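You operate a simulated robot arm through the tools that you are given. There is no shell and no other tool. Be economical: measure what you need, move in short steps, check, and stop when the job is done.

You are at the controls of a simulated robot arm. One attempt, no reset.

JOB
The seeded bread is frozen. Toast it on 5 with defrost, then plate it.
Fine: slot two; dial, lever, then the defrost button while it runs; blue plate; fingers above the slots.

The check looks at the end state, three seconds after you hand in, the way a careful person would. Anything else that was tipped, shoved, dropped, spilled or broken makes it a failure.

ROBOT AND FRAMES
A 6-joint arm with a two-finger parallel gripper on a trunk, on a base that drives. Base frame: it is fixed to the floor where the robot stands at the start and does not move with it; the origin is under the middle of the robot, x ahead of it, y to its left, z up; the surface under the hand at the start is at about z = 910. Readings come in mm, rad, newtons and seconds.
With the tool pointing down near the work surface it reaches from about 260 to 680 mm from the robot's upright axis, wherever it stands. Its first joint turns from -2.897 to 2.897 rad. Places, roughly: defrost button [300, -200, 1000]; middle of the blue plate [400, 200, 900]; toaster slot 2 [400, -200, 1000]. Payload 1.57 kg.
The TCP is the grasp point between the finger pads, 30 mm short of the fingertips. In the tool frame z runs along the fingers and y along their closing line. Largest opening 110 mm; finger width 24, thickness 12; the body of the gripper, 48 by 112 mm, starts 78 mm behind the TCP.
Orientation is that of the tool frame in the base frame, as [roll, pitch, yaw] about the fixed x, y, z axes, in that order (R = Rz(yaw) Ry(pitch) Rx(roll)). With the fingers straight down and closing along the base's y, the tool's x points along the base's -x, its y along +y and its z along -z.

CONTROLS
- The arm moves only by the tool arm_command. Its argument "deltas" is a list that holds one entry, the list of rows, each a list of 7 numbers: the shift along the tool's x, y, z in cm, then the turn, a rotation vector about the tool's x, y, z in rad, then the opening, from 0 (shut) to 1 (fully open). In form: [[[tx, ty, tz, rx, ry, rz, grip], ...]]. A call has 1 to 10 rows; each row shifts and turns the commanded pose from where the row before left it, along the tool's axes as they then stand. Rows are played at 5 a second. More than 50 mm and 0.15 rad between two rows, or a gripper value outside its range, and nothing of the call is played. A pose out of reach is approached as far as the arm can. The call stops where the force on the tool passes 40 N (or 10 N more than at its start, if that is more) or the arm is blocked; 0.2 s more then pass. Each finger travels about 108 mm/s and halts on what it meets, pressing with about 36 N; the grip force reading is that of the motor and also rises with nothing between the fingers. The clock runs only during rows and for 0.2 s after the last one: add rows that do not move to give the fingers time. It gives the time, the measured TCP pose, the force on the tool (base axes), the opening and the grip force at its end, in the units of the frame above (readings bear some noise), with the torque about the TCP (base axes, N m) and any sound that the robot's microphone picked up.
- Cameras (640 x 400 px; columns grow to the right, rows downward): "scene" is now at [37.2, 91.2, 1752.7]; the picture's right is [-0.64, -0.77, 0.00], its down [-0.60, 0.50, -0.62] and it looks along [0.48, -0.40, -0.78] (base axes); focal length 277 px, centre (320, 200). "wrist" rides on the gripper at [70, 16, -141] in the tool frame; the picture's right is [-0.23, 0.97, 0.00], its down [-0.86, -0.20, -0.48] and it looks along [-0.47, -0.11, 0.88] (tool axes); focal length 222 px, centre (320, 200). There is no depth. A picture from a camera that has moved, and an enlarged one, comes with that camera's place and axes in the base frame and with its lens.
- capture(camera): a new picture of that camera. It takes no simulated time.
- lift_body(by): slides the trunk up (or, below 0, down) by that many mm; the arm and the scene camera ride with it, the base frame stays. It gives what a move gives, with no picture.
- base_move(legs): drives the robot by 1 to 6 legs, each [ahead, left, turn to the left] in mm, mm and rad, along the robot's own axes; the way and the turn of a leg run together, so that a leg with both is an arc; at most 1500 mm and 3.142 rad a leg. The arm and the cameras ride along, it lands a little off, and it stops where it bumps. It gives what a move gives.
- head_to(pan, tilt): turns the head with the scene camera to pan (to the left, within 2.094 rad either way) and tilt (down, from -0.506 to 1.204), counted from straight ahead of the robot. It gives what a move gives.
- inspect(camera, box): a new picture of the part [left, top, right, bottom] of that camera's present view, enlarged. It takes no simulated time.
- job_done(): hands the job in; it is judged then, once.

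Go step by step. Nothing tells you exact positions but the pictures and the camera data: compare them with the known pose of the tool, close in by small moves and look again before you grip or let go. The budget is 120 turns and 82 pictures, counting those below and the enlarged ones. Unless the task says otherwise, let go and move clear before handing in, and close with one line.

The tools are called after "Request:" by a JSON object that holds its "fn" and its "kwargs". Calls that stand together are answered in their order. arm_command: Moves the arm, as the interface text tells. Its arguments: {"type":"object","properties":{"deltas":{"type":"array","items":{"type":"array","items":{"type":"array","items":{"type":"number"}}}}},"required":["deltas"]} The other tools are called the same way: lift_body (by) slides the trunk up or down; base_move (legs) drives the base; head_to (pan, tilt) turns the head that bears the scene camera; capture (camera) takes a picture; inspect (camera, box) takes an enlarged picture of a part of a camera's view; job_done () hands the job in.

At the start:

```text
t: 0.0
eef_pos: [394.9, -41.9, 1399.4]
tcp_rot: [3.14, 0.001, -3.141]
force: [-0.1, 0.4, 0.2]
wrist_torque: [-0.01, 0.01, 0.0]
grip_width: 110.1
gripper_force: 0.0
trunk travel left (down, up): [-350.0, 240.0]
robot x, y, heading: [0.3, -1.6, -0.001]
head pan, tilt: [-0.696, 0.897]
```

scene: 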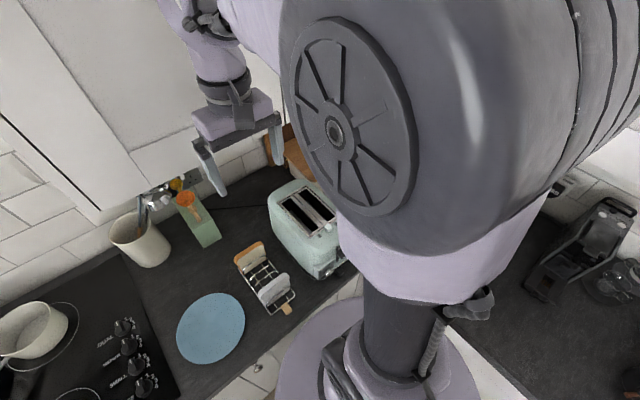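
wrist: 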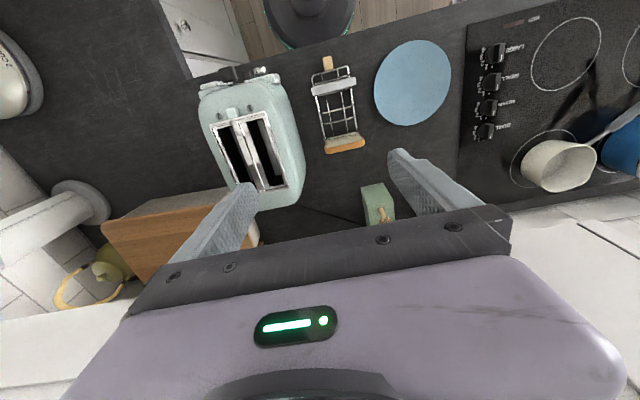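

I see a mint toaster with two slots, a rack with two bread slices beside it, and the blue plate. I'll take enlarged pictures to identify the seeded slice and the toaster controls.

Request:
{"fn": "inspect", "kwargs": {"camera": "scene", "box": [220, 160, 380, 330]}}

Request:
{"fn": "inspect", "kwargs": {"camera": "wrist", "box": [180, 30, 400, 220]}}

```text
2.35 times, centred on (300, 245) of scene
camera zoom: at [37.2, 91.2, 1752.7], right [-0.64, -0.77, 0.0], down [-0.6, 0.5, -0.62], along [0.48, -0.4, -0.78], focal length 652 px, centre (367, 94)
```

zoom: 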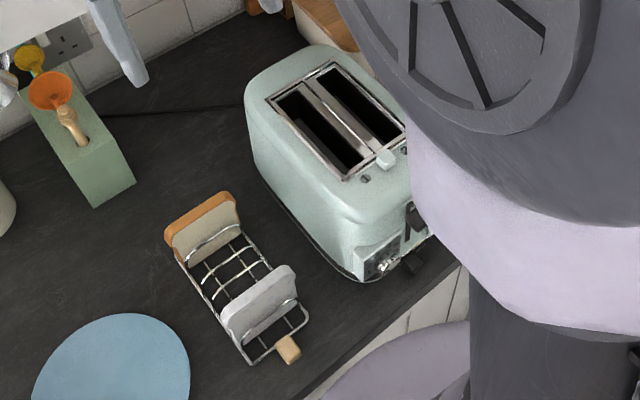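

```text
2.11 times, centred on (290, 125) of wrist
camera zoom: at [325.6, -24.4, 1541.2], right [0.23, 0.97, 0.0], down [0.86, -0.2, 0.48], along [0.47, -0.11, -0.88], focal length 468 px, centre (383, 358)
```

zoom: 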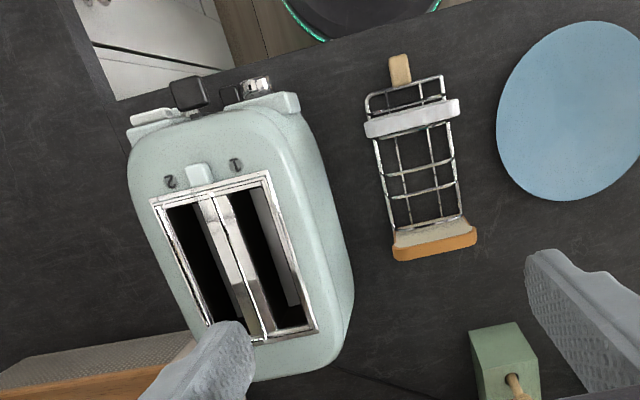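

The labels put slot 2 on the −y side, centred at about (432, −219) with its top near z 1100. Next I look closely at the two slices and the front panel.

Request:
{"fn": "inspect", "kwargs": {"camera": "scene", "box": [285, 235, 345, 285]}}

Request:
{"fn": "inspect", "kwargs": {"camera": "scene", "box": [230, 235, 300, 320]}}

Request:
{"fn": "inspect", "kwargs": {"camera": "wrist", "box": [295, 50, 375, 160]}}

```text
8.00 times, centred on (315, 260) of scene
camera zoom: at [37.2, 91.2, 1752.7], right [-0.64, -0.77, 0.0], down [-0.6, 0.5, -0.62], along [0.48, -0.4, -0.78], focal length 2216 px, centre (360, -280)
```

zoom: 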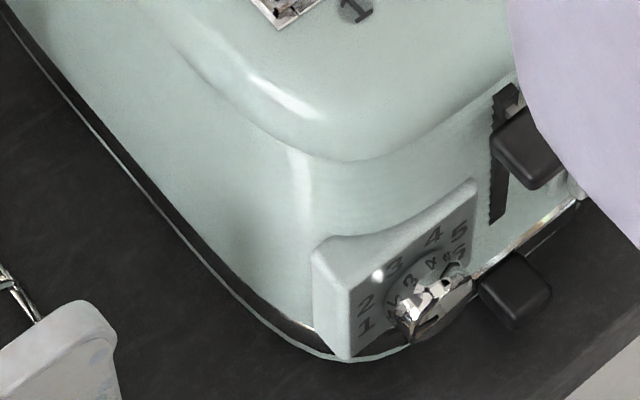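

```text
4.71 times, centred on (265, 278) of scene
camera zoom: at [37.2, 91.2, 1752.7], right [-0.64, -0.77, 0.0], down [-0.6, 0.5, -0.62], along [0.48, -0.4, -0.78], focal length 1304 px, centre (579, -165)
```

zoom: 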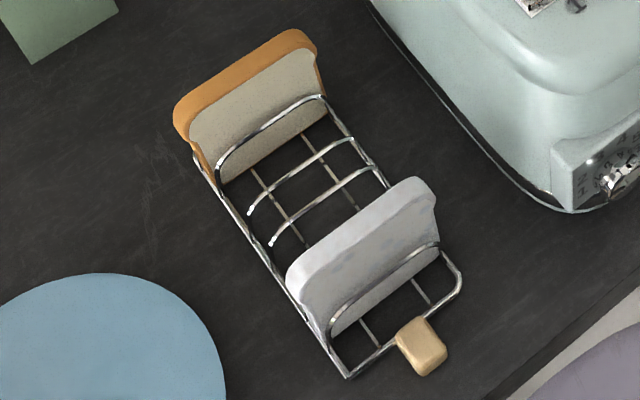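

```text
3.64 times, centred on (335, 105) of wrist
camera zoom: at [325.6, -24.4, 1541.2], right [0.23, 0.97, 0.0], down [0.86, -0.2, 0.48], along [0.47, -0.11, -0.88], focal length 808 px, centre (266, 546)
```

zoom: 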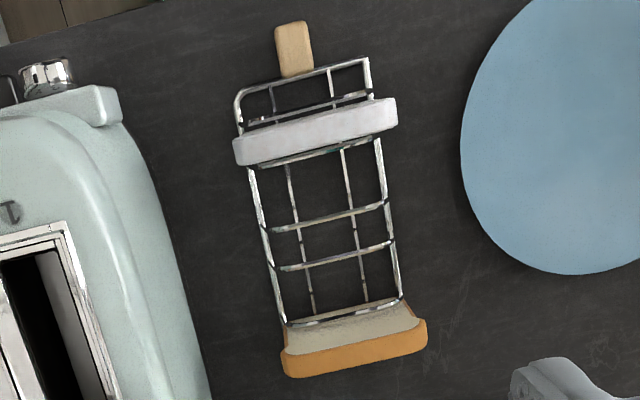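

The near slice looks frosted and the far one is orange-crusted and plain. I'll look around behind before backing the base up for a better view of the front panel.

Request:
{"fn": "head_to", "kwargs": {"pan": 2.09, "tilt": 0.6}}

Request:
{"fn": "capture", "kwargs": {"camera": "scene"}}

Request:
{"fn": "head_to", "kwargs": {"pan": -2.09, "tilt": 0.6}}

Request:
{"fn": "capture", "kwargs": {"camera": "scene"}}

```text
t: 2.5
eef_pos: [395.8, -41.4, 1398.0]
tcp_rot: [3.141, 0.0, -3.141]
force: [-0.4, -0.3, -0.4]
wrist_torque: [-0.01, -0.01, -0.03]
grip_width: 109.6
gripper_force: 0.1
trunk travel left (down, up): [-350.0, 240.0]
robot x, y, heading: [1.6, 1.5, 0.002]
head pan, tilt: [2.089, 0.6]
```

```text
74 pictures are left
camera scene: at [-64.8, 216.4, 1777.2], right [0.87, 0.5, 0.0], down [0.28, -0.49, -0.83], along [-0.41, 0.72, -0.56], focal length 277 px, centre (320, 200)
```

scene: 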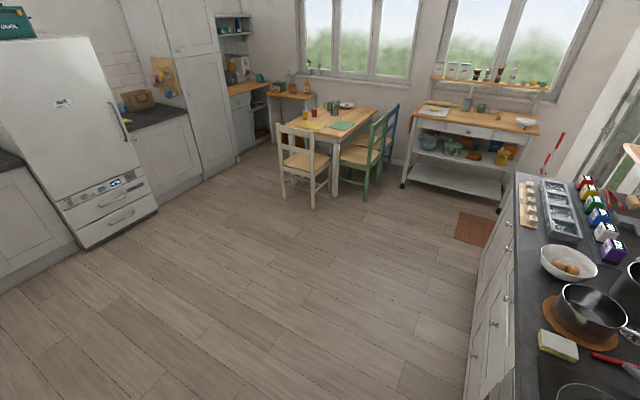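

```text
t: 5.8
eef_pos: [395.6, -39.5, 1398.7]
tcp_rot: [-3.141, 0.0, -3.141]
force: [0.6, 0.8, 0.2]
wrist_torque: [0.0, 0.01, 0.0]
grip_width: 110.3
gripper_force: 0.1
trunk travel left (down, up): [-350.0, 240.0]
robot x, y, heading: [-1.4, 2.3, -0.0]
head pan, tilt: [-2.089, 0.6]
```

```text
73 pictures are left
camera scene: at [-64.8, 62.9, 1777.2], right [-0.87, 0.5, 0.0], down [0.28, 0.49, -0.83], along [-0.41, -0.72, -0.56], focal length 277 px, centre (320, 200)
```

scene: 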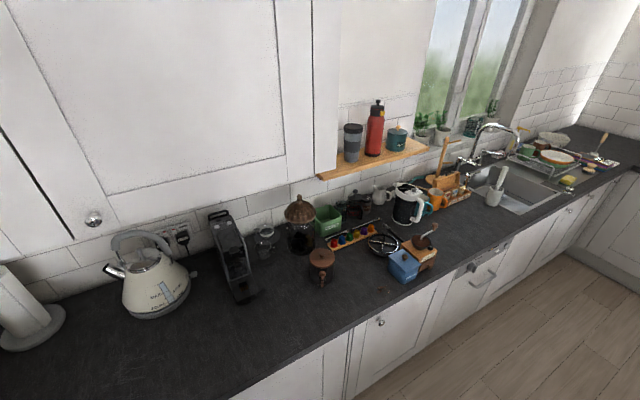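

The floor behind is clear for more than a metre. I'll back up 350 mm and look at the toaster front.

Request:
{"fn": "base_move", "kwargs": {"legs": [[-350, 0, 0]]}}

Request:
{"fn": "head_to", "kwargs": {"pan": -0.42, "tilt": 0.72}}

Request:
{"fn": "capture", "kwargs": {"camera": "scene"}}

Request:
{"fn": "capture", "kwargs": {"camera": "wrist"}}

```text
t: 8.1
eef_pos: [43.8, -40.9, 1398.9]
tcp_rot: [-3.141, 0.001, 3.141]
force: [0.0, -0.4, 0.4]
wrist_torque: [0.01, -0.02, -0.01]
grip_width: 109.7
gripper_force: 0.0
trunk travel left (down, up): [-350.0, 240.0]
robot x, y, heading: [-347.6, -0.2, -0.001]
head pan, tilt: [-2.089, 0.6]
```

```text
t: 9.8
eef_pos: [45.5, -40.2, 1400.2]
tcp_rot: [3.141, 0.0, 3.139]
force: [-0.3, 0.5, 0.6]
wrist_torque: [0.0, -0.03, 0.02]
grip_width: 110.1
gripper_force: 0.1
trunk travel left (down, up): [-350.0, 240.0]
robot x, y, heading: [-349.3, 4.0, -0.004]
head pan, tilt: [-0.421, 0.721]
```

```text
72 pictures are left
camera scene: at [-294.4, 105.5, 1766.8], right [-0.41, -0.91, 0.0], down [-0.6, 0.27, -0.75], along [0.69, -0.31, -0.66], focal length 277 px, centre (320, 200)
```

scene: 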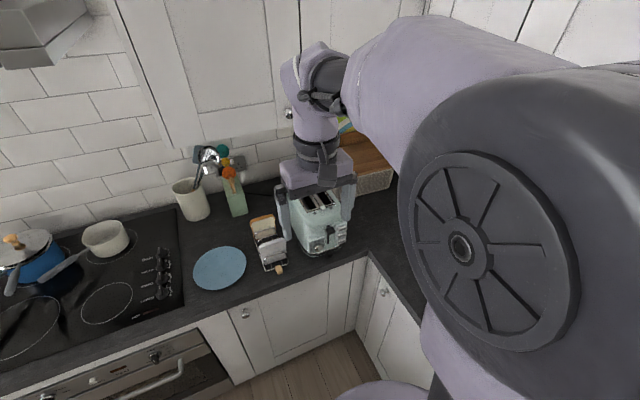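

```text
71 pictures are left
camera wrist: at [-24.9, -24.7, 1541.2], right [0.23, 0.97, 0.0], down [0.85, -0.2, 0.48], along [0.47, -0.11, -0.88], focal length 222 px, centre (320, 200)
```

wrist: 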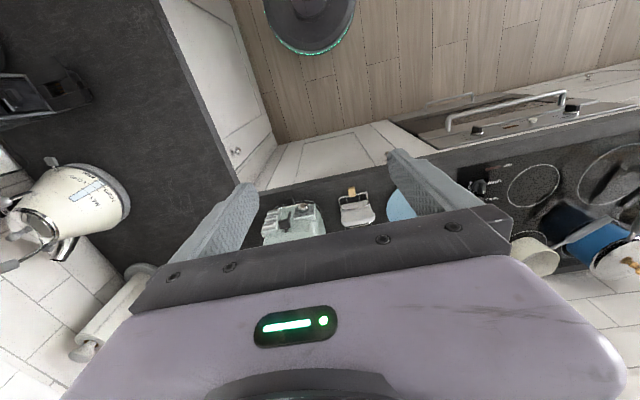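

Request:
{"fn": "inspect", "kwargs": {"camera": "scene", "box": [290, 215, 354, 260]}}

Request:
{"fn": "inspect", "kwargs": {"camera": "scene", "box": [245, 205, 293, 275]}}

```text
8.89 times, centred on (322, 238) of scene
camera zoom: at [-294.4, 105.5, 1766.8], right [-0.41, -0.91, 0.0], down [-0.6, 0.27, -0.75], along [0.69, -0.31, -0.66], focal length 2462 px, centre (302, -133)
```

zoom: 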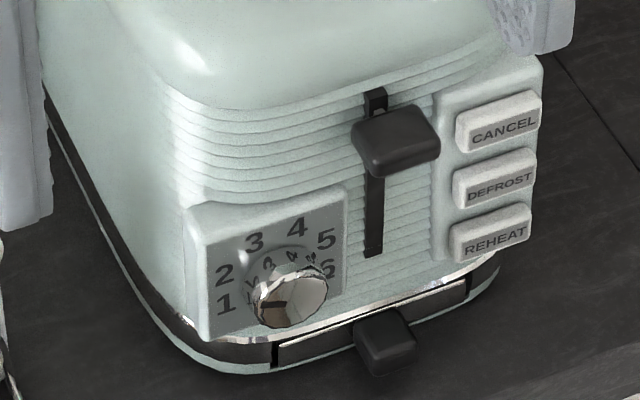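

```text
5.71 times, centred on (269, 240) of scene
camera zoom: at [-294.4, 105.5, 1766.8], right [-0.41, -0.91, 0.0], down [-0.6, 0.27, -0.75], along [0.69, -0.31, -0.66], focal length 1583 px, centre (611, -29)
```

zoom: 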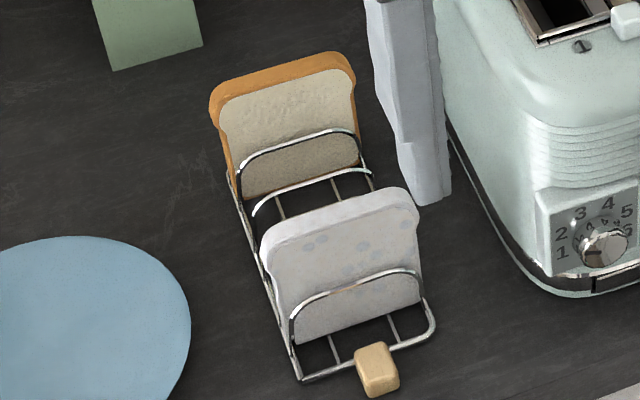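

The panel is visible: the dial is centred near (278, −149, 985), its marks run clockwise from 1 to 6 about 45° apart, the lever knob is near (277, −190, 1062) and DEFROST is near (293, −251, 993). I'll zoom in on the pointer and the frosted slice.

Request:
{"fn": "inspect", "kwargs": {"camera": "scene", "box": [307, 233, 327, 249]}}

Request:
{"fn": "inspect", "kwargs": {"camera": "scene", "box": [260, 230, 284, 258]}}

Request:
{"fn": "inspect", "kwargs": {"camera": "scene", "box": [248, 210, 276, 245]}}

```text
16.00 times, centred on (317, 241) of scene
camera zoom: at [-294.4, 105.5, 1766.8], right [-0.41, -0.91, 0.0], down [-0.6, 0.27, -0.75], along [0.69, -0.31, -0.66], focal length 4432 px, centre (368, -456)
```

zoom: 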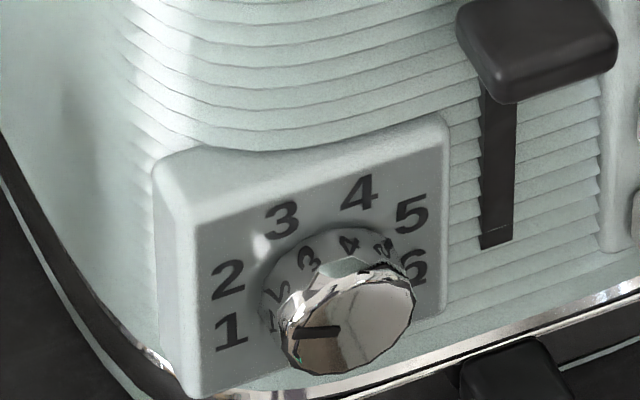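

```text
14.29 times, centred on (272, 244) of scene
camera zoom: at [-294.4, 105.5, 1766.8], right [-0.41, -0.91, 0.0], down [-0.6, 0.27, -0.75], along [0.69, -0.31, -0.66], focal length 3958 px, centre (1006, -429)
```

zoom: 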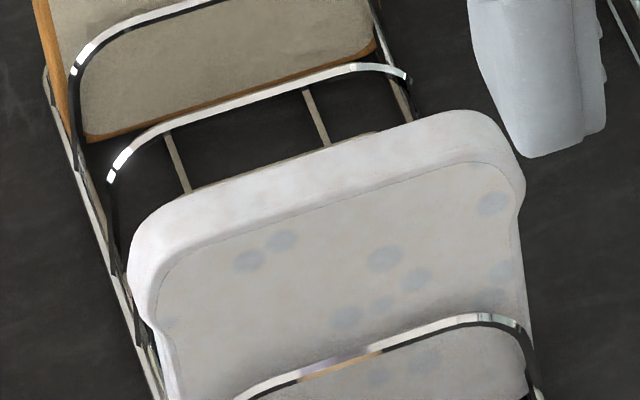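

```text
11.43 times, centred on (262, 228) of scene
camera zoom: at [-294.4, 105.5, 1766.8], right [-0.41, -0.91, 0.0], down [-0.6, 0.27, -0.75], along [0.69, -0.31, -0.66], focal length 3166 px, centre (983, -114)
```

zoom: 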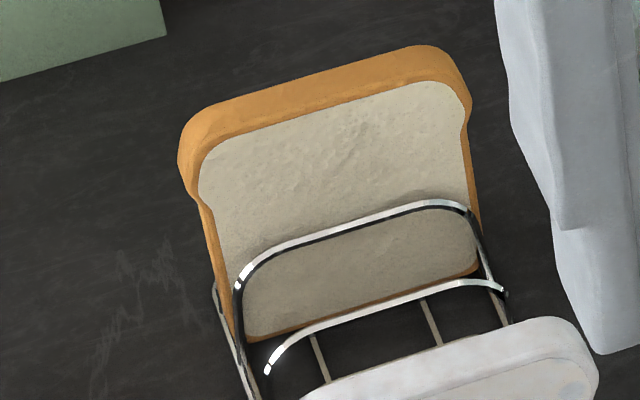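

The near frosted slice shows seeds under the frost, so it is the one to toast. Working back-projections, the pointer is at about −65°, which is mark 2, so the dial needs about +133° clockwise. I drive forward to a spot from which everything should be reachable.

Request:
{"fn": "base_move", "kwargs": {"legs": [[155, 0, 0]]}}

Request:
{"fn": "arm_command", "kwargs": {"deltas": [[[4, 0, 3, 0, -0.15, 0, 0.6], [4, 0, 3, 0, -0.15, 0, 0.6], [4, 0, 3, 0, -0.15, 0, 0.6], [0, 0, 0, 0, -0.15, 0, 0.6], [0, 0, 0, 0, -0.15, 0, 0.6]]]}}

```text
t: 11.2
eef_pos: [200.9, -41.0, 1398.6]
tcp_rot: [3.141, -0.003, 3.14]
force: [0.4, 0.3, -0.4]
wrist_torque: [0.0, 0.03, -0.01]
grip_width: 110.1
gripper_force: 0.1
trunk travel left (down, up): [-350.0, 240.0]
robot x, y, heading: [-193.7, 1.1, -0.002]
head pan, tilt: [-0.421, 0.721]
```

```text
t: 12.4
eef_pos: [166.5, -64.4, 1368.1]
tcp_rot: [-3.139, 0.747, -3.141]
force: [0.1, 0.2, -0.4]
wrist_torque: [-0.03, 0.01, -0.03]
grip_width: 66.1
gripper_force: 0.0
out of reach, approached as far as the arm can: row 3, 4, 5
trunk travel left (down, up): [-350.0, 240.0]
robot x, y, heading: [-195.6, -1.7, -0.002]
head pan, tilt: [-0.421, 0.721]
```

That pose folds the arm too much at this distance. I'll back the base up another 220 mm so the horizontal tool works in mid-reach, then move the tool forward while tilting it.

Request:
{"fn": "base_move", "kwargs": {"legs": [[-220, 0, 0]]}}

Request:
{"fn": "arm_command", "kwargs": {"deltas": [[[-3.4, 0, 3.2, 0, 0, 0, 0.6], [-3.4, 0, 3.2, 0, 0, 0, 0.6], [-3.4, 0, 3.2, 0, 0, 0, 0.6], [0, 0, 0, 0, -0.15, 0, 0.6], [0, 0, 0, 0, -0.15, 0, 0.6], [0, 0, 0, 0, -0.15, 0, 0.6]]]}}

```text
t: 14.1
eef_pos: [-51.8, -62.1, 1367.8]
tcp_rot: [-3.141, 0.745, 3.14]
force: [-0.7, 0.2, 0.7]
wrist_torque: [-0.01, -0.01, 0.01]
grip_width: 66.1
gripper_force: 0.2
trunk travel left (down, up): [-350.0, 240.0]
robot x, y, heading: [-414.5, 3.1, -0.005]
head pan, tilt: [-0.421, 0.721]
```

```text
t: 15.5
eef_pos: [89.0, -47.5, 1363.3]
tcp_rot: [3.062, 1.096, 3.11]
force: [0.2, 0.7, -0.1]
wrist_torque: [-0.01, 0.01, 0.01]
grip_width: 65.9
gripper_force: 0.0
out of reach, approached as far as the arm can: row 4, 5
trunk travel left (down, up): [-350.0, 240.0]
robot x, y, heading: [-414.8, 0.6, -0.006]
head pan, tilt: [-0.421, 0.721]
```

I'll lower the tool towards panel height and finish the tilt there.

Request:
{"fn": "arm_command", "kwargs": {"deltas": [[[4.3, 0, 2.2, 0, 0, 0, 0.6], [4.3, 0, 2.2, 0, 0, 0, 0.6], [4.3, 0, 2.2, 0, 0, 0, 0.6], [4.3, 0, 2.2, 0, 0, 0, 0.6], [0, 0, 0, 0, -0.1, 0, 0.6], [0, 0, 0, 0, -0.1, 0, 0.6]]]}}

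```text
t: 16.9
eef_pos: [135.5, -128.9, 1352.9]
tcp_rot: [2.975, 1.278, 3.028]
force: [0.0, -0.2, -1.0]
wrist_torque: [-0.03, 0.0, 0.0]
grip_width: 66.1
gripper_force: 0.1
out of reach, approached as far as the arm can: row 1, 2, 3, 4, 5, 6
trunk travel left (down, up): [-350.0, 240.0]
robot x, y, heading: [-413.2, 1.8, -0.003]
head pan, tilt: [-0.421, 0.721]
```

The arm is not following; I'll look at its configuration.

Request:
{"fn": "capture", "kwargs": {"camera": "scene"}}

Request:
{"fn": "capture", "kwargs": {"camera": "wrist"}}

```text
65 pictures are left
camera scene: at [-357.7, 105.2, 1766.8], right [-0.41, -0.91, 0.0], down [-0.6, 0.27, -0.75], along [0.69, -0.31, -0.66], focal length 277 px, centre (320, 200)
```

scene: 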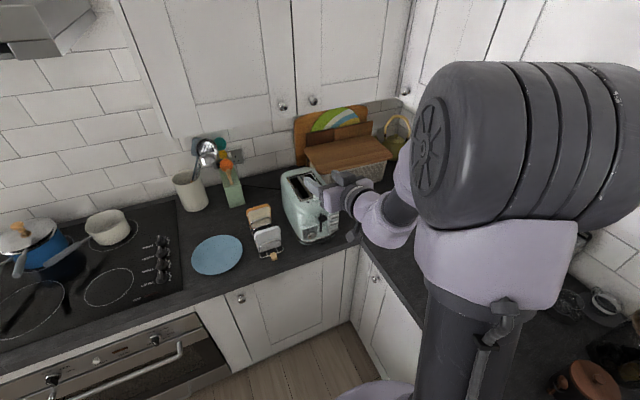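

```text
64 pictures are left
camera wrist: at [-22.1, -118.4, 1327.5], right [0.02, 0.96, 0.26], down [-0.2, -0.25, 0.95], along [0.98, -0.07, 0.19], focal length 222 px, centre (320, 200)
```

wrist: 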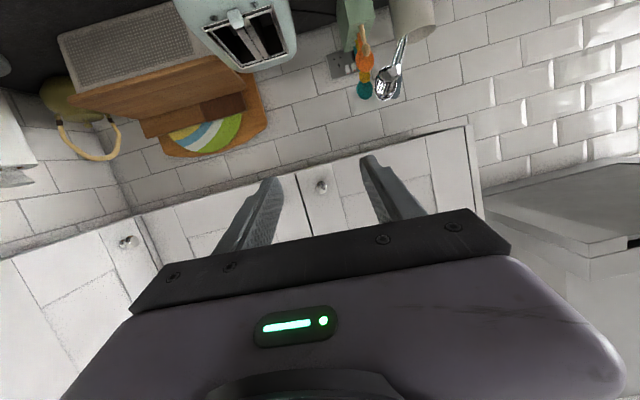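

I'll undo part of the tilt, descend at a comfortable radius, and tilt again lower down where the wrist isn't cramped against the shoulder.

Request:
{"fn": "arm_command", "kwargs": {"deltas": [[[0, 0, 0, 0, 0.15, 0, 0.6], [0, 0, 0, 0, 0.15, 0, 0.6], [0, 0, 0, 0, 0.15, 0, 0.6], [0, 0, 0, 0, 0.15, 0, 0.6], [0, 0, 0, 0, 0.15, 0, 0.6], [0, 0, 0, 0, 0.15, 0, 0.6]]]}}

```text
t: 18.3
eef_pos: [135.8, -127.8, 1352.6]
tcp_rot: [3.105, 0.395, -3.121]
force: [0.0, -0.1, -0.7]
wrist_torque: [0.0, 0.06, 0.04]
grip_width: 66.1
gripper_force: 0.1
trunk travel left (down, up): [-350.0, 240.0]
robot x, y, heading: [-415.2, -2.2, -0.001]
head pan, tilt: [-0.421, 0.721]
```

Request:
{"fn": "arm_command", "kwargs": {"deltas": [[[1.88, 0, 4.5, 0, 0, 0, 0.6], [1.88, 0, 4.5, 0, 0, 0, 0.6], [1.88, 0, 4.5, 0, 0, 0, 0.6], [1.88, 0, 4.5, 0, 0, 0, 0.6], [1.88, 0, 4.5, 0, 0, 0, 0.6], [0, 0, 0, 0, -0.15, 0, 0.6], [0, 0, 0, 0, -0.15, 0, 0.6], [0, 0, 0, 0, -0.15, 0, 0.6]]]}}

```text
t: 20.1
eef_pos: [150.7, -133.2, 1126.0]
tcp_rot: [3.065, 0.833, 3.129]
force: [1.1, 0.2, 0.1]
wrist_torque: [0.03, -0.01, 0.01]
grip_width: 65.9
gripper_force: 0.1
out of reach, approached as far as the arm can: row 8
trunk travel left (down, up): [-350.0, 240.0]
robot x, y, heading: [-414.2, 2.4, -0.005]
head pan, tilt: [-0.421, 0.721]
```

Tilt is limited by the wrist when the shoulder is high above the tool, so I'll raise the tool relative to the trunk and then lower the trunk.

Request:
{"fn": "arm_command", "kwargs": {"deltas": [[[-3.6, 0, -3.3, 0, 0, 0, 0.6], [-3.6, 0, -3.3, 0, 0, 0, 0.6], [-3.6, 0, -3.3, 0, 0, 0, 0.6], [-3.6, 0, -3.3, 0, 0, 0, 0.6], [-3.6, 0, -3.3, 0, 0, 0, 0.6]]]}}

Request:
{"fn": "lift_body", "kwargs": {"by": -340}}

Request:
{"fn": "arm_command", "kwargs": {"deltas": [[[0, 0, 0, 0, -0.1, 0, 0.6], [0, 0, 0, 0, -0.1, 0, 0.6], [0, 0, 0, 0, -0.1, 0, 0.6], [0, 0, 0, 0, -0.1, 0, 0.6], [0, 0, 0, 0, -0.1, 0, 0.6]]]}}

```text
t: 21.3
eef_pos: [147.0, -141.5, 1372.2]
tcp_rot: [3.092, 0.846, -3.141]
force: [-0.9, -0.1, -0.6]
wrist_torque: [-0.01, 0.01, -0.01]
grip_width: 66.0
gripper_force: 0.1
trunk travel left (down, up): [-350.0, 240.0]
robot x, y, heading: [-414.1, 0.5, -0.001]
head pan, tilt: [-0.421, 0.721]
```

```text
t: 24.6
eef_pos: [147.7, -141.2, 1031.3]
tcp_rot: [3.091, 0.845, -3.14]
force: [0.5, 0.0, 0.5]
wrist_torque: [-0.01, 0.01, 0.0]
grip_width: 66.1
gripper_force: 0.1
trunk travel left (down, up): [-10.0, 580.0]
robot x, y, heading: [-413.1, 2.1, 0.0]
head pan, tilt: [-0.421, 0.721]
```

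```text
t: 25.8
eef_pos: [147.6, -141.9, 1032.5]
tcp_rot: [2.968, 1.34, 3.013]
force: [0.1, -0.1, -0.2]
wrist_torque: [0.01, 0.02, 0.01]
grip_width: 65.8
gripper_force: 0.1
trunk travel left (down, up): [-10.0, 580.0]
robot x, y, heading: [-415.9, 1.2, -0.002]
head pan, tilt: [-0.421, 0.721]
```

Request:
{"fn": "arm_command", "kwargs": {"deltas": [[[0, 0, 0, 0.048, -0.1135, -0.04, 0.6], [0, 0, 0, 0, -0.1135, 0, 0.6], [4.6, -0.75, 0, 0, 0, 0, 0.6], [0, 0, 0, 0, 0, 0, 0.6]]]}}

Request:
{"fn": "head_to", "kwargs": {"pan": -0.42, "tilt": 0.45}}

Request:
{"fn": "capture", "kwargs": {"camera": "scene"}}

Request:
{"fn": "capture", "kwargs": {"camera": "wrist"}}

```text
t: 26.8
eef_pos: [160.8, -178.4, 1048.7]
tcp_rot: [2.771, 1.431, 2.824]
force: [0.1, 0.0, -0.3]
wrist_torque: [-0.01, -0.02, 0.01]
grip_width: 66.0
gripper_force: 0.1
out of reach, approached as far as the arm can: row 1, 2, 3
trunk travel left (down, up): [-10.0, 580.0]
robot x, y, heading: [-413.6, 0.6, -0.0]
head pan, tilt: [-0.421, 0.721]
```

```text
t: 27.6
eef_pos: [158.9, -178.0, 1050.2]
tcp_rot: [2.771, 1.427, 2.824]
force: [-1.5, 0.0, -0.7]
wrist_torque: [0.02, -0.04, 0.02]
grip_width: 65.9
gripper_force: 0.0
trunk travel left (down, up): [-10.0, 580.0]
robot x, y, heading: [-417.0, -0.3, -0.004]
head pan, tilt: [-0.421, 0.45]
```

```text
63 pictures are left
camera scene: at [-351.0, 102.5, 1450.7], right [-0.41, -0.91, 0.0], down [-0.4, 0.18, -0.9], along [0.82, -0.37, -0.44], focal length 277 px, centre (320, 200)
```

scene: 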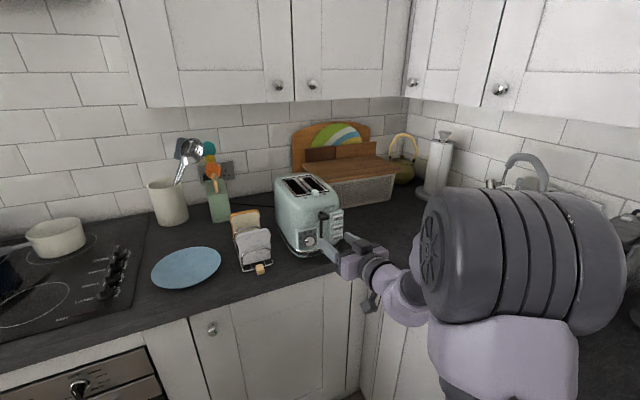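

```text
62 pictures are left
camera wrist: at [9.5, -166.6, 1000.2], right [-0.02, 0.96, 0.27], down [-0.35, -0.26, 0.9], along [0.94, -0.08, 0.34], focal length 222 px, centre (320, 200)
```

wrist: 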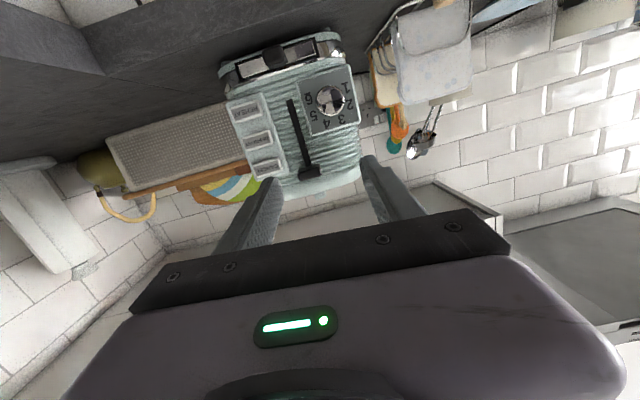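

The wrist camera (upside down) shows the whole panel nicely. The arm is still too folded for a level tool, so I'll back up 150 mm more and extend.

Request:
{"fn": "base_move", "kwargs": {"legs": [[-150, 0, 0]]}}

Request:
{"fn": "arm_command", "kwargs": {"deltas": [[[0, 0, 4.9, 0, 0, 0, 0.6], [0, 0, 4.9, 0, 0, 0, 0.6], [0, 0, 4.9, 0, 0, 0, 0.6], [0, 0, 0, 0.056, -0.134, 0, 0.6], [0, 0, 0, 0, 0, -0.052, 0.6]]]}}

```text
t: 29.0
eef_pos: [9.8, -176.2, 1049.9]
tcp_rot: [2.771, 1.43, 2.828]
force: [-0.6, 0.1, -0.8]
wrist_torque: [0.01, 0.01, 0.02]
grip_width: 65.9
gripper_force: 0.0
trunk travel left (down, up): [-10.0, 580.0]
robot x, y, heading: [-565.1, -0.7, -0.004]
head pan, tilt: [-0.421, 0.45]
```

```text
t: 30.2
eef_pos: [176.0, -194.8, 1055.8]
tcp_rot: [2.941, 1.562, 2.945]
force: [0.4, 0.0, -0.6]
wrist_torque: [0.03, 0.0, 0.05]
grip_width: 66.0
gripper_force: 0.1
out of reach, approached as far as the arm can: row 4, 5
trunk travel left (down, up): [-10.0, 580.0]
robot x, y, heading: [-568.1, -2.3, 0.002]
head pan, tilt: [-0.421, 0.45]
```

The tool is now level and pointing at the panel. I'll move it in line with the dial, staying ~60 mm short of the panel.

Request:
{"fn": "arm_command", "kwargs": {"deltas": [[[0, 4.5, 1, 0, 0, 0, 0.6], [3.5, 0, 0, 0, 0, 0, 0.6], [3.5, 0, 0, 0, 0, 0, 0.6], [0, 0, 0, 0, 0, 0, 0.6]]]}}

```text
t: 31.2
eef_pos: [219.8, -190.6, 1021.7]
tcp_rot: [2.88, 1.561, 2.885]
force: [-0.2, 0.4, -0.3]
wrist_torque: [0.01, -0.01, 0.01]
grip_width: 65.9
gripper_force: 0.1
out of reach, approached as far as the arm can: row 1, 2, 3
trunk travel left (down, up): [-10.0, 580.0]
robot x, y, heading: [-564.0, -0.6, -0.0]
head pan, tilt: [-0.421, 0.45]
```

Reach improves with more extension; I back up 110 mm more and re-approach.

Request:
{"fn": "base_move", "kwargs": {"legs": [[-120, 0, 0]]}}

Request:
{"fn": "arm_command", "kwargs": {"deltas": [[[0, 0, 4.9, 0, 0, 0, 0.6], [0, 1, 4.0, 0, 0, 0, 0.6], [0, 3.0, 0, 0, 0, 0, 0.6], [3.6, 0, 0, 0, 0, 0, 0.6], [0, 0, 0, 0, 0, 0, 0.6]]]}}

```text
t: 32.4
eef_pos: [100.0, -189.4, 1022.9]
tcp_rot: [2.884, 1.563, 2.89]
force: [-0.6, -0.4, 0.0]
wrist_torque: [-0.03, -0.02, -0.04]
grip_width: 66.0
gripper_force: 0.0
trunk travel left (down, up): [-10.0, 580.0]
robot x, y, heading: [-679.7, 3.1, -0.002]
head pan, tilt: [-0.421, 0.45]
```

```text
t: 33.6
eef_pos: [188.7, -147.3, 984.9]
tcp_rot: [2.901, 1.561, 2.907]
force: [0.9, 0.2, 0.2]
wrist_torque: [0.0, -0.06, 0.01]
grip_width: 66.1
gripper_force: 0.2
trunk travel left (down, up): [-10.0, 580.0]
robot x, y, heading: [-683.5, -1.8, 0.003]
head pan, tilt: [-0.421, 0.45]
```

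The tool is level at (189, −147, 985), in line with the dial. Checking with both cameras.

Request:
{"fn": "capture", "kwargs": {"camera": "wrist"}}

Request:
{"fn": "inspect", "kwargs": {"camera": "scene", "box": [240, 150, 400, 300]}}

```text
61 pictures are left
camera wrist: at [46.2, -133.4, 917.3], right [0.0, 0.97, 0.23], down [-0.47, -0.2, 0.86], along [0.88, -0.11, 0.46], focal length 222 px, centre (320, 200)
```

wrist: 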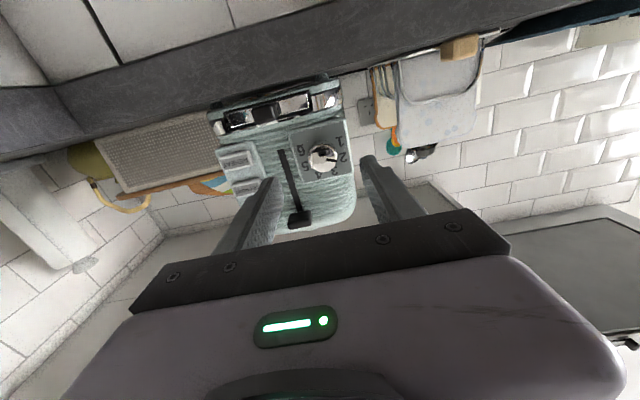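

```text
2.67 times, centred on (320, 225) of scene
camera zoom: at [-620.0, 102.6, 1450.7], right [-0.41, -0.91, 0.0], down [-0.4, 0.18, -0.9], along [0.82, -0.37, -0.44], focal length 739 px, centre (320, 133)
```

zoom: 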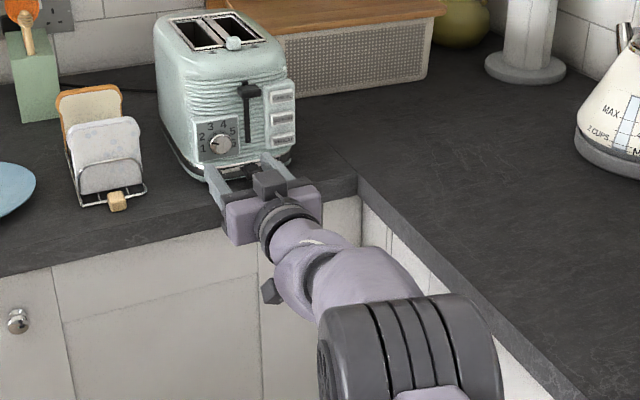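

Request:
{"fn": "inspect", "kwargs": {"camera": "wrist", "box": [265, 105, 385, 215]}}

Request:
{"fn": "inspect", "kwargs": {"camera": "scene", "box": [285, 190, 325, 220]}}

```text
3.64 times, centred on (325, 160) of wrist
camera zoom: at [46.2, -133.4, 917.3], right [0.0, 0.97, 0.23], down [-0.47, -0.2, 0.86], along [0.88, -0.11, 0.46], focal length 808 px, centre (302, 346)
```

zoom: 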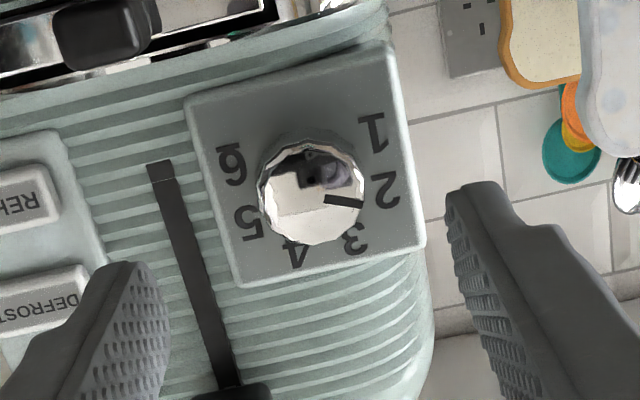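

```text
13.33 times, centred on (305, 205) of scene
camera zoom: at [-620.0, 102.6, 1450.7], right [-0.41, -0.91, 0.0], down [-0.4, 0.18, -0.9], along [0.82, -0.37, -0.44], focal length 3694 px, centre (520, 133)
```

zoom: 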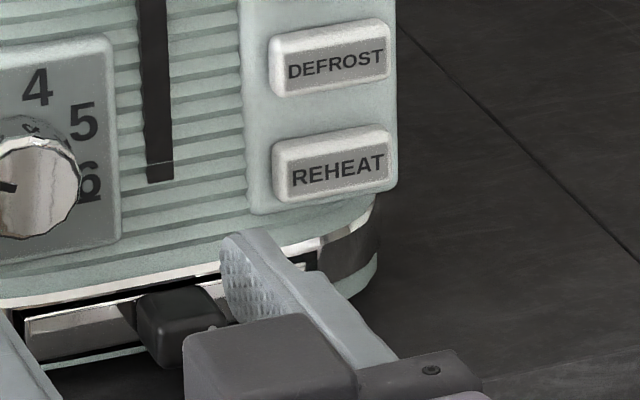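

The pointer reads 2 and the dial centre works out at about (y −149, z 987). I'll pre-rotate the gripper −1.2 rad so the +2.3 rad turn stays symmetric about the wrist's middle.

Request:
{"fn": "arm_command", "kwargs": {"deltas": [[[-0.2, -0.15, 0, 0, 0, -0.15, 0.6], [0, 0, 0, 0, 0, -0.15, 0.6], [0, 0, 0, 0, 0, -0.15, 0.6], [0, 0, 0, 0, 0, -0.15, 0.6], [0, 0, 0, 0, 0, -0.15, 0.6], [0, 0, 0, 0, 0, -0.15, 0.6], [0, 0, 0, 0, 0, -0.15, 0.6], [0, 0, 0, 0, 0, -0.15, 0.6], [0, 0, 3.5, 0, 0, 0, 0.5]]]}}

Request:
{"fn": "capture", "kwargs": {"camera": "wrist"}}

Request:
{"fn": "inspect", "kwargs": {"camera": "scene", "box": [270, 180, 350, 240]}}

```text
t: 35.6
eef_pos: [229.3, -167.7, 996.6]
tcp_rot: [-1.58, 0.374, -1.572]
force: [0.0, 0.2, 0.7]
wrist_torque: [0.0, 0.02, -0.01]
grip_width: 55.2
gripper_force: 0.0
out of reach, approached as far as the arm can: row 1, 2, 3, 4, 9
trunk travel left (down, up): [-10.0, 580.0]
robot x, y, heading: [-683.0, -0.2, -0.001]
head pan, tilt: [-0.421, 0.45]
```

```text
57 pictures are left
camera wrist: at [87.2, -227.7, 958.2], right [-0.01, 0.57, -0.82], down [-0.48, 0.72, 0.5], along [0.88, 0.4, 0.26], focal length 222 px, centre (320, 200)
```

wrist: 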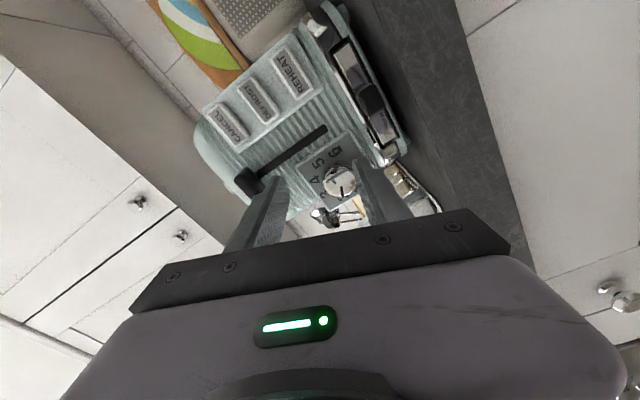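

```text
6.67 times, centred on (310, 210) of scene
camera zoom: at [-620.3, 102.7, 1450.7], right [-0.41, -0.91, 0.0], down [-0.4, 0.18, -0.9], along [0.82, -0.37, -0.44], focal length 1847 px, centre (387, 133)
```

zoom: 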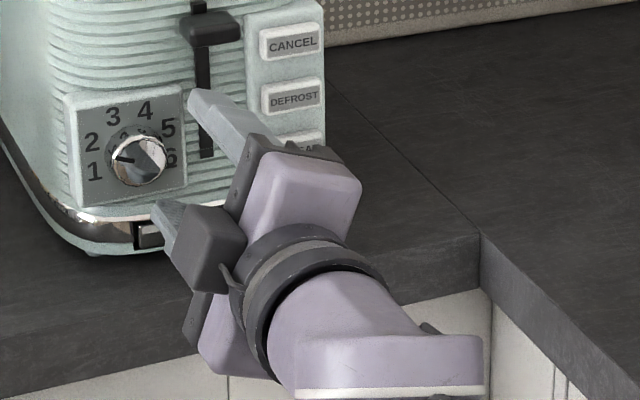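

The position drifted because it is at the near edge of reach, so I'll back up 60 mm more and bring the fingers onto the dial axis, still short of it.

Request:
{"fn": "base_move", "kwargs": {"legs": [[-60, 0, 0]]}}

Request:
{"fn": "arm_command", "kwargs": {"deltas": [[[0, 0, 4.5, 0, 0, 0, 0.5], [-1.41, 1.62, 1.5, 0, 0, 0, 0.5], [0, 0, 0, 0, 0, 0, 0.5]]]}}

```text
t: 36.6
eef_pos: [168.4, -167.1, 997.7]
tcp_rot: [-1.581, 0.373, -1.568]
force: [0.2, -0.4, 0.5]
wrist_torque: [-0.02, 0.0, 0.02]
grip_width: 54.8
gripper_force: 0.1
trunk travel left (down, up): [-10.0, 580.0]
robot x, y, heading: [-744.1, 0.4, -0.0]
head pan, tilt: [-0.421, 0.45]
```

```text
t: 37.4
eef_pos: [174.2, -147.9, 981.7]
tcp_rot: [-1.596, 0.376, -1.574]
force: [-0.4, 0.9, -0.1]
wrist_torque: [0.0, 0.0, -0.03]
grip_width: 54.8
gripper_force: 0.1
out of reach, approached as far as the arm can: row 1, 2
trunk travel left (down, up): [-10.0, 580.0]
robot x, y, heading: [-741.3, 0.8, 0.002]
head pan, tilt: [-0.421, 0.45]
```

Reach now tops out at about 915 mm from the axis, so the usable window is narrow. I'll settle the arm in mid-window and use the base for the approach.

Request:
{"fn": "arm_command", "kwargs": {"deltas": [[[-0.08, -0.5, -1.5, 0, 0, 0, 0.5], [0, 0, 0, 0, 0, 0, 0.5]]]}}

Request:
{"fn": "base_move", "kwargs": {"legs": [[65, 0, 0]]}}

Request:
{"fn": "capture", "kwargs": {"camera": "wrist"}}

Request:
{"fn": "inspect", "kwargs": {"camera": "scene", "box": [270, 180, 350, 240]}}

```text
t: 38.0
eef_pos: [173.8, -150.6, 986.7]
tcp_rot: [-1.591, 0.377, -1.572]
force: [0.1, 0.0, -0.7]
wrist_torque: [0.01, 0.02, -0.02]
grip_width: 55.0
gripper_force: 0.1
out of reach, approached as far as the arm can: row 1
trunk travel left (down, up): [-10.0, 580.0]
robot x, y, heading: [-742.1, 1.4, 0.001]
head pan, tilt: [-0.421, 0.45]
```

```text
t: 39.0
eef_pos: [238.3, -150.3, 987.8]
tcp_rot: [-1.591, 0.376, -1.573]
force: [0.3, -0.3, 0.5]
wrist_torque: [-0.02, 0.0, -0.01]
grip_width: 55.2
gripper_force: 0.1
trunk travel left (down, up): [-10.0, 580.0]
robot x, y, heading: [-680.1, -1.3, -0.002]
head pan, tilt: [-0.421, 0.45]
```

```text
55 pictures are left
camera wrist: at [95.9, -211.0, 949.5], right [-0.02, 0.57, -0.82], down [-0.47, 0.72, 0.51], along [0.88, 0.4, 0.26], focal length 222 px, centre (320, 200)
```

wrist: 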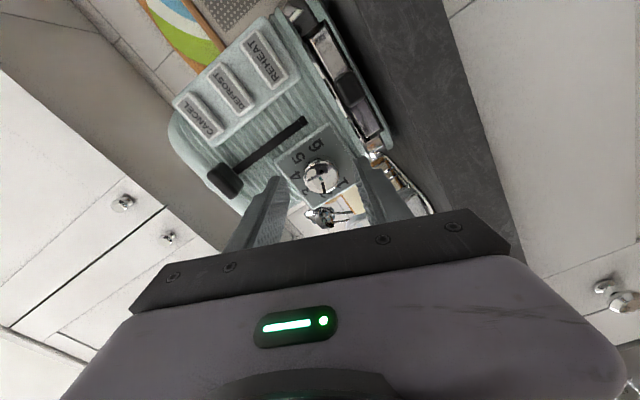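

```text
6.67 times, centred on (310, 210) of scene
camera zoom: at [-614.9, 102.8, 1450.7], right [-0.41, -0.91, 0.0], down [-0.4, 0.18, -0.9], along [0.82, -0.37, -0.44], focal length 1847 px, centre (387, 133)
```

zoom: 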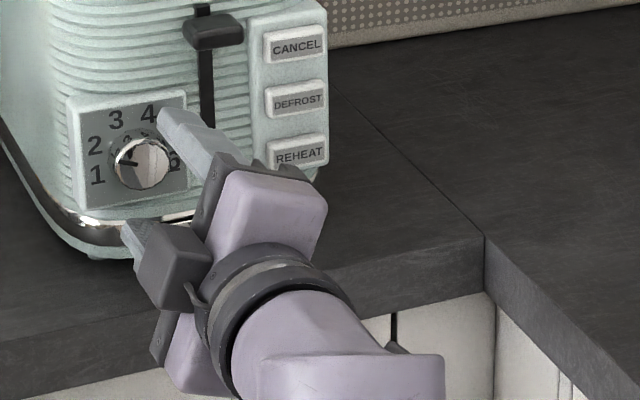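

The dial face centre computes to (278, −149, 989), within 2 mm of the tool axis. I drive forward 17 mm so that the tips straddle the dial.

Request:
{"fn": "base_move", "kwargs": {"legs": [[17, 0, 0]]}}

Request:
{"fn": "inspect", "kwargs": {"camera": "scene", "box": [270, 180, 350, 240]}}

Request:
{"fn": "inspect", "kwargs": {"camera": "wrist", "box": [230, 110, 430, 240]}}

```text
t: 39.8
eef_pos: [254.4, -151.1, 987.8]
tcp_rot: [-1.59, 0.379, -1.571]
force: [-0.2, -0.5, 0.5]
wrist_torque: [-0.01, 0.01, -0.01]
grip_width: 55.1
gripper_force: 0.2
trunk travel left (down, up): [-10.0, 580.0]
robot x, y, heading: [-659.5, -0.5, 0.004]
head pan, tilt: [-0.421, 0.45]
```

```text
6.67 times, centred on (310, 210) of scene
camera zoom: at [-598.1, 102.8, 1450.7], right [-0.41, -0.91, 0.0], down [-0.4, 0.18, -0.9], along [0.82, -0.37, -0.44], focal length 1847 px, centre (387, 133)
```

zoom: 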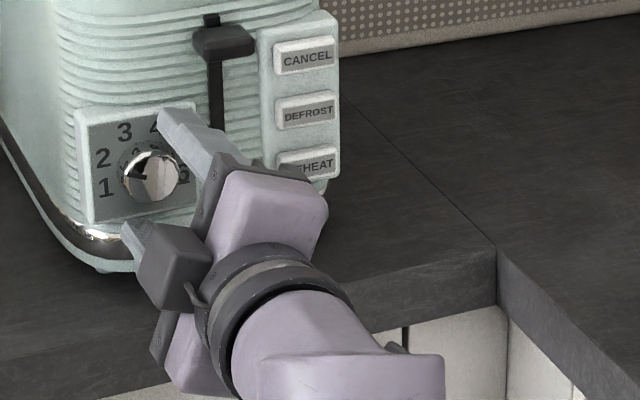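

```text
3.08 times, centred on (330, 175) of wrist
camera zoom: at [112.7, -211.0, 949.6], right [-0.02, 0.57, -0.82], down [-0.47, 0.72, 0.51], along [0.88, 0.4, 0.26], focal length 684 px, centre (289, 277)
```

zoom: 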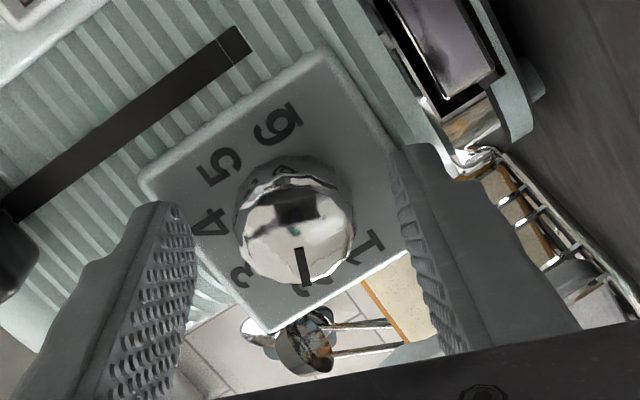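

The pointer still sits at 2 and the fingers straddle the dial. Closing on it.

Request:
{"fn": "arm_command", "kwargs": {"deltas": [[[0, 0, 0, 0, 0, 0, 0.3], [0, 0, 0, 0, 0, 0, 0.1], [0, 0, 0, 0, 0, 0, 0.1], [0, 0, 0, 0, 0, 0, 0.1]]]}}

Request:
{"fn": "inspect", "kwargs": {"camera": "wrist", "box": [230, 110, 430, 240]}}

```text
t: 40.8
eef_pos: [253.4, -150.7, 986.5]
tcp_rot: [-1.592, 0.373, -1.573]
force: [-1.4, 1.7, 0.0]
wrist_torque: [0.01, 0.06, 0.0]
grip_width: 31.7
gripper_force: 36.2
trunk travel left (down, up): [-10.0, 580.0]
robot x, y, heading: [-661.2, -0.8, -0.0]
head pan, tilt: [-0.421, 0.45]
```

```text
3.08 times, centred on (330, 175) of wrist
camera zoom: at [112.7, -210.8, 949.4], right [-0.02, 0.57, -0.82], down [-0.47, 0.72, 0.51], along [0.88, 0.4, 0.26], focal length 684 px, centre (289, 277)
```

zoom: 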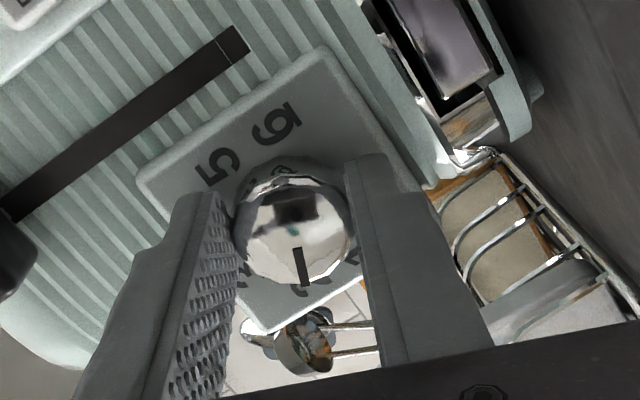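

Gripped at 31.7 mm. I turn clockwise in two batches, about half now.

Request:
{"fn": "arm_command", "kwargs": {"deltas": [[[0, 0, 0, 0, 0, 0.1, 0.1], [0, 0, 0, 0, 0, 0.15, 0.1], [0, 0, 0, 0, 0, 0.15, 0.1], [0, 0, 0, 0, 0, 0.15, 0.1], [0, 0, 0, 0, 0, 0.15, 0.1], [0, 0, 0, 0, 0, 0.15, 0.1], [0, 0, 0, 0, 0, 0.15, 0.1], [0, 0, 0, 0, 0, 0.15, 0.1]]]}}

Request:
{"fn": "capture", "kwargs": {"camera": "wrist"}}

```text
t: 42.6
eef_pos: [254.8, -150.2, 987.0]
tcp_rot: [-1.954, 1.524, -1.948]
force: [-9.0, 5.1, 0.0]
wrist_torque: [-0.01, -0.1, 0.4]
grip_width: 31.7
gripper_force: 35.8
trunk travel left (down, up): [-10.0, 580.0]
robot x, y, heading: [-659.0, 0.6, -0.003]
head pan, tilt: [-0.421, 0.45]
```

```text
50 pictures are left
camera wrist: at [111.3, -138.6, 920.3], right [0.0, 0.98, 0.18], down [-0.46, -0.16, 0.87], along [0.89, -0.08, 0.45], focal length 222 px, centre (320, 200)
```

wrist: 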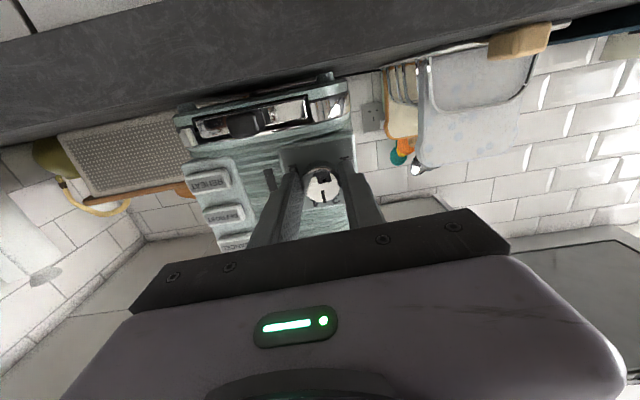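

The dial is following and the pointer is now at the top. Continuing the remaining 1.2 rad.

Request:
{"fn": "arm_command", "kwargs": {"deltas": [[[0, 0, -0.1, 0, 0, 0.15, 0.1], [0, 0, 0, 0, 0, 0.15, 0.1], [0, 0, 0, 0, 0, 0.15, 0.1], [0, 0, 0, 0, 0, 0.15, 0.1], [0, 0, 0, 0, 0, 0.15, 0.1], [0, 0, 0, 0, 0, 0.15, 0.1], [0, 0, 0, 0, 0, 0.15, 0.1], [0, 0, 0, 0, 0, 0.15, 0.1], [0, 0, 0, 0, 0, 0.006, 0.1]]]}}

Request:
{"fn": "inspect", "kwargs": {"camera": "wrist", "box": [230, 110, 430, 240]}}

```text
t: 44.6
eef_pos: [254.6, -150.6, 987.9]
tcp_rot: [1.591, 0.409, 1.585]
force: [-8.3, 7.0, 0.2]
wrist_torque: [-0.03, 0.46, 0.79]
grip_width: 31.5
gripper_force: 36.1
trunk travel left (down, up): [-10.0, 580.0]
robot x, y, heading: [-661.2, -2.3, -0.0]
head pan, tilt: [-0.421, 0.45]
```

```text
3.08 times, centred on (330, 175) of wrist
camera zoom: at [112.1, -81.3, 977.6], right [0.02, 0.18, 0.98], down [-0.47, -0.87, 0.17], along [0.88, -0.46, 0.07], focal length 684 px, centre (289, 277)
```

zoom: 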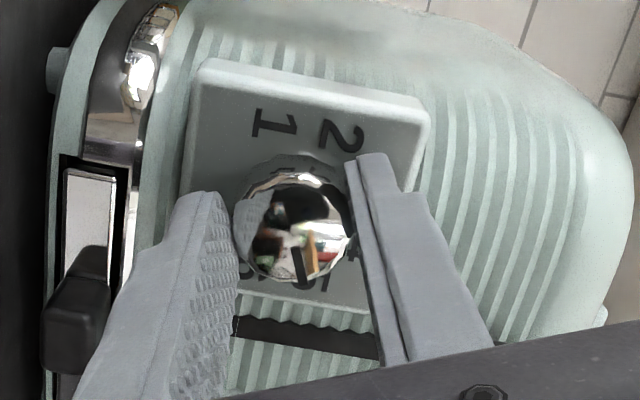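

The dial turned 2.36 rad and the pointer is over 5. Release, back off and check.

Request:
{"fn": "arm_command", "kwargs": {"deltas": [[[0, 0, 0, 0, 0, 0, 0.5], [0, 0, 0, 0, 0, 0, 0.5]]]}}

Request:
{"fn": "base_move", "kwargs": {"legs": [[-90, 0, 0]]}}

Request:
{"fn": "inspect", "kwargs": {"camera": "scene", "box": [270, 160, 350, 230]}}

Request:
{"fn": "inspect", "kwargs": {"camera": "wrist", "box": [230, 90, 430, 240]}}

```text
t: 45.2
eef_pos: [254.3, -153.3, 987.1]
tcp_rot: [1.59, 0.413, 1.585]
force: [-0.1, 0.4, 0.3]
wrist_torque: [-0.04, -0.05, -0.03]
grip_width: 54.9
gripper_force: 0.0
trunk travel left (down, up): [-10.0, 580.0]
robot x, y, heading: [-665.3, 1.6, 0.001]
head pan, tilt: [-0.421, 0.45]
```

```text
t: 46.3
eef_pos: [166.5, -152.0, 987.9]
tcp_rot: [1.59, 0.411, 1.585]
force: [0.6, -0.7, 0.6]
wrist_torque: [-0.01, 0.02, 0.01]
grip_width: 55.1
gripper_force: 0.1
trunk travel left (down, up): [-10.0, 580.0]
robot x, y, heading: [-749.9, -2.1, -0.002]
head pan, tilt: [-0.421, 0.45]
```

```text
5.71 times, centred on (310, 195) of scene
camera zoom: at [-687.2, 102.8, 1450.7], right [-0.41, -0.91, 0.0], down [-0.4, 0.18, -0.9], along [0.82, -0.37, -0.43], focal length 1583 px, centre (377, 229)
```

zoom: 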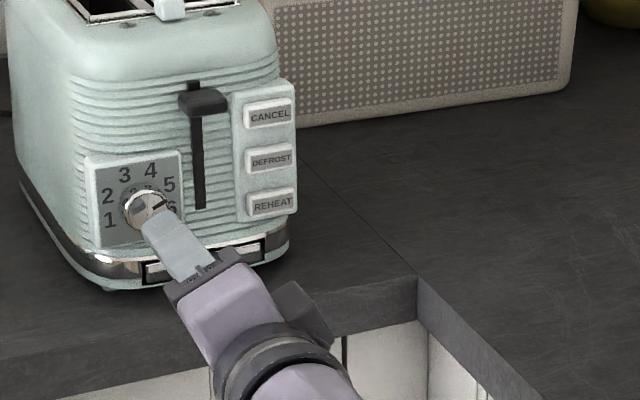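

```text
2.67 times, centred on (330, 165) of wrist
camera zoom: at [23.3, -82.2, 977.5], right [0.02, 0.18, 0.98], down [-0.47, -0.87, 0.17], along [0.88, -0.47, 0.07], focal length 592 px, centre (293, 293)
```

zoom: 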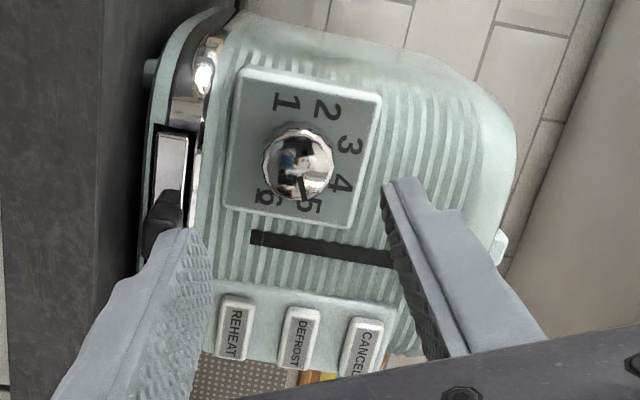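

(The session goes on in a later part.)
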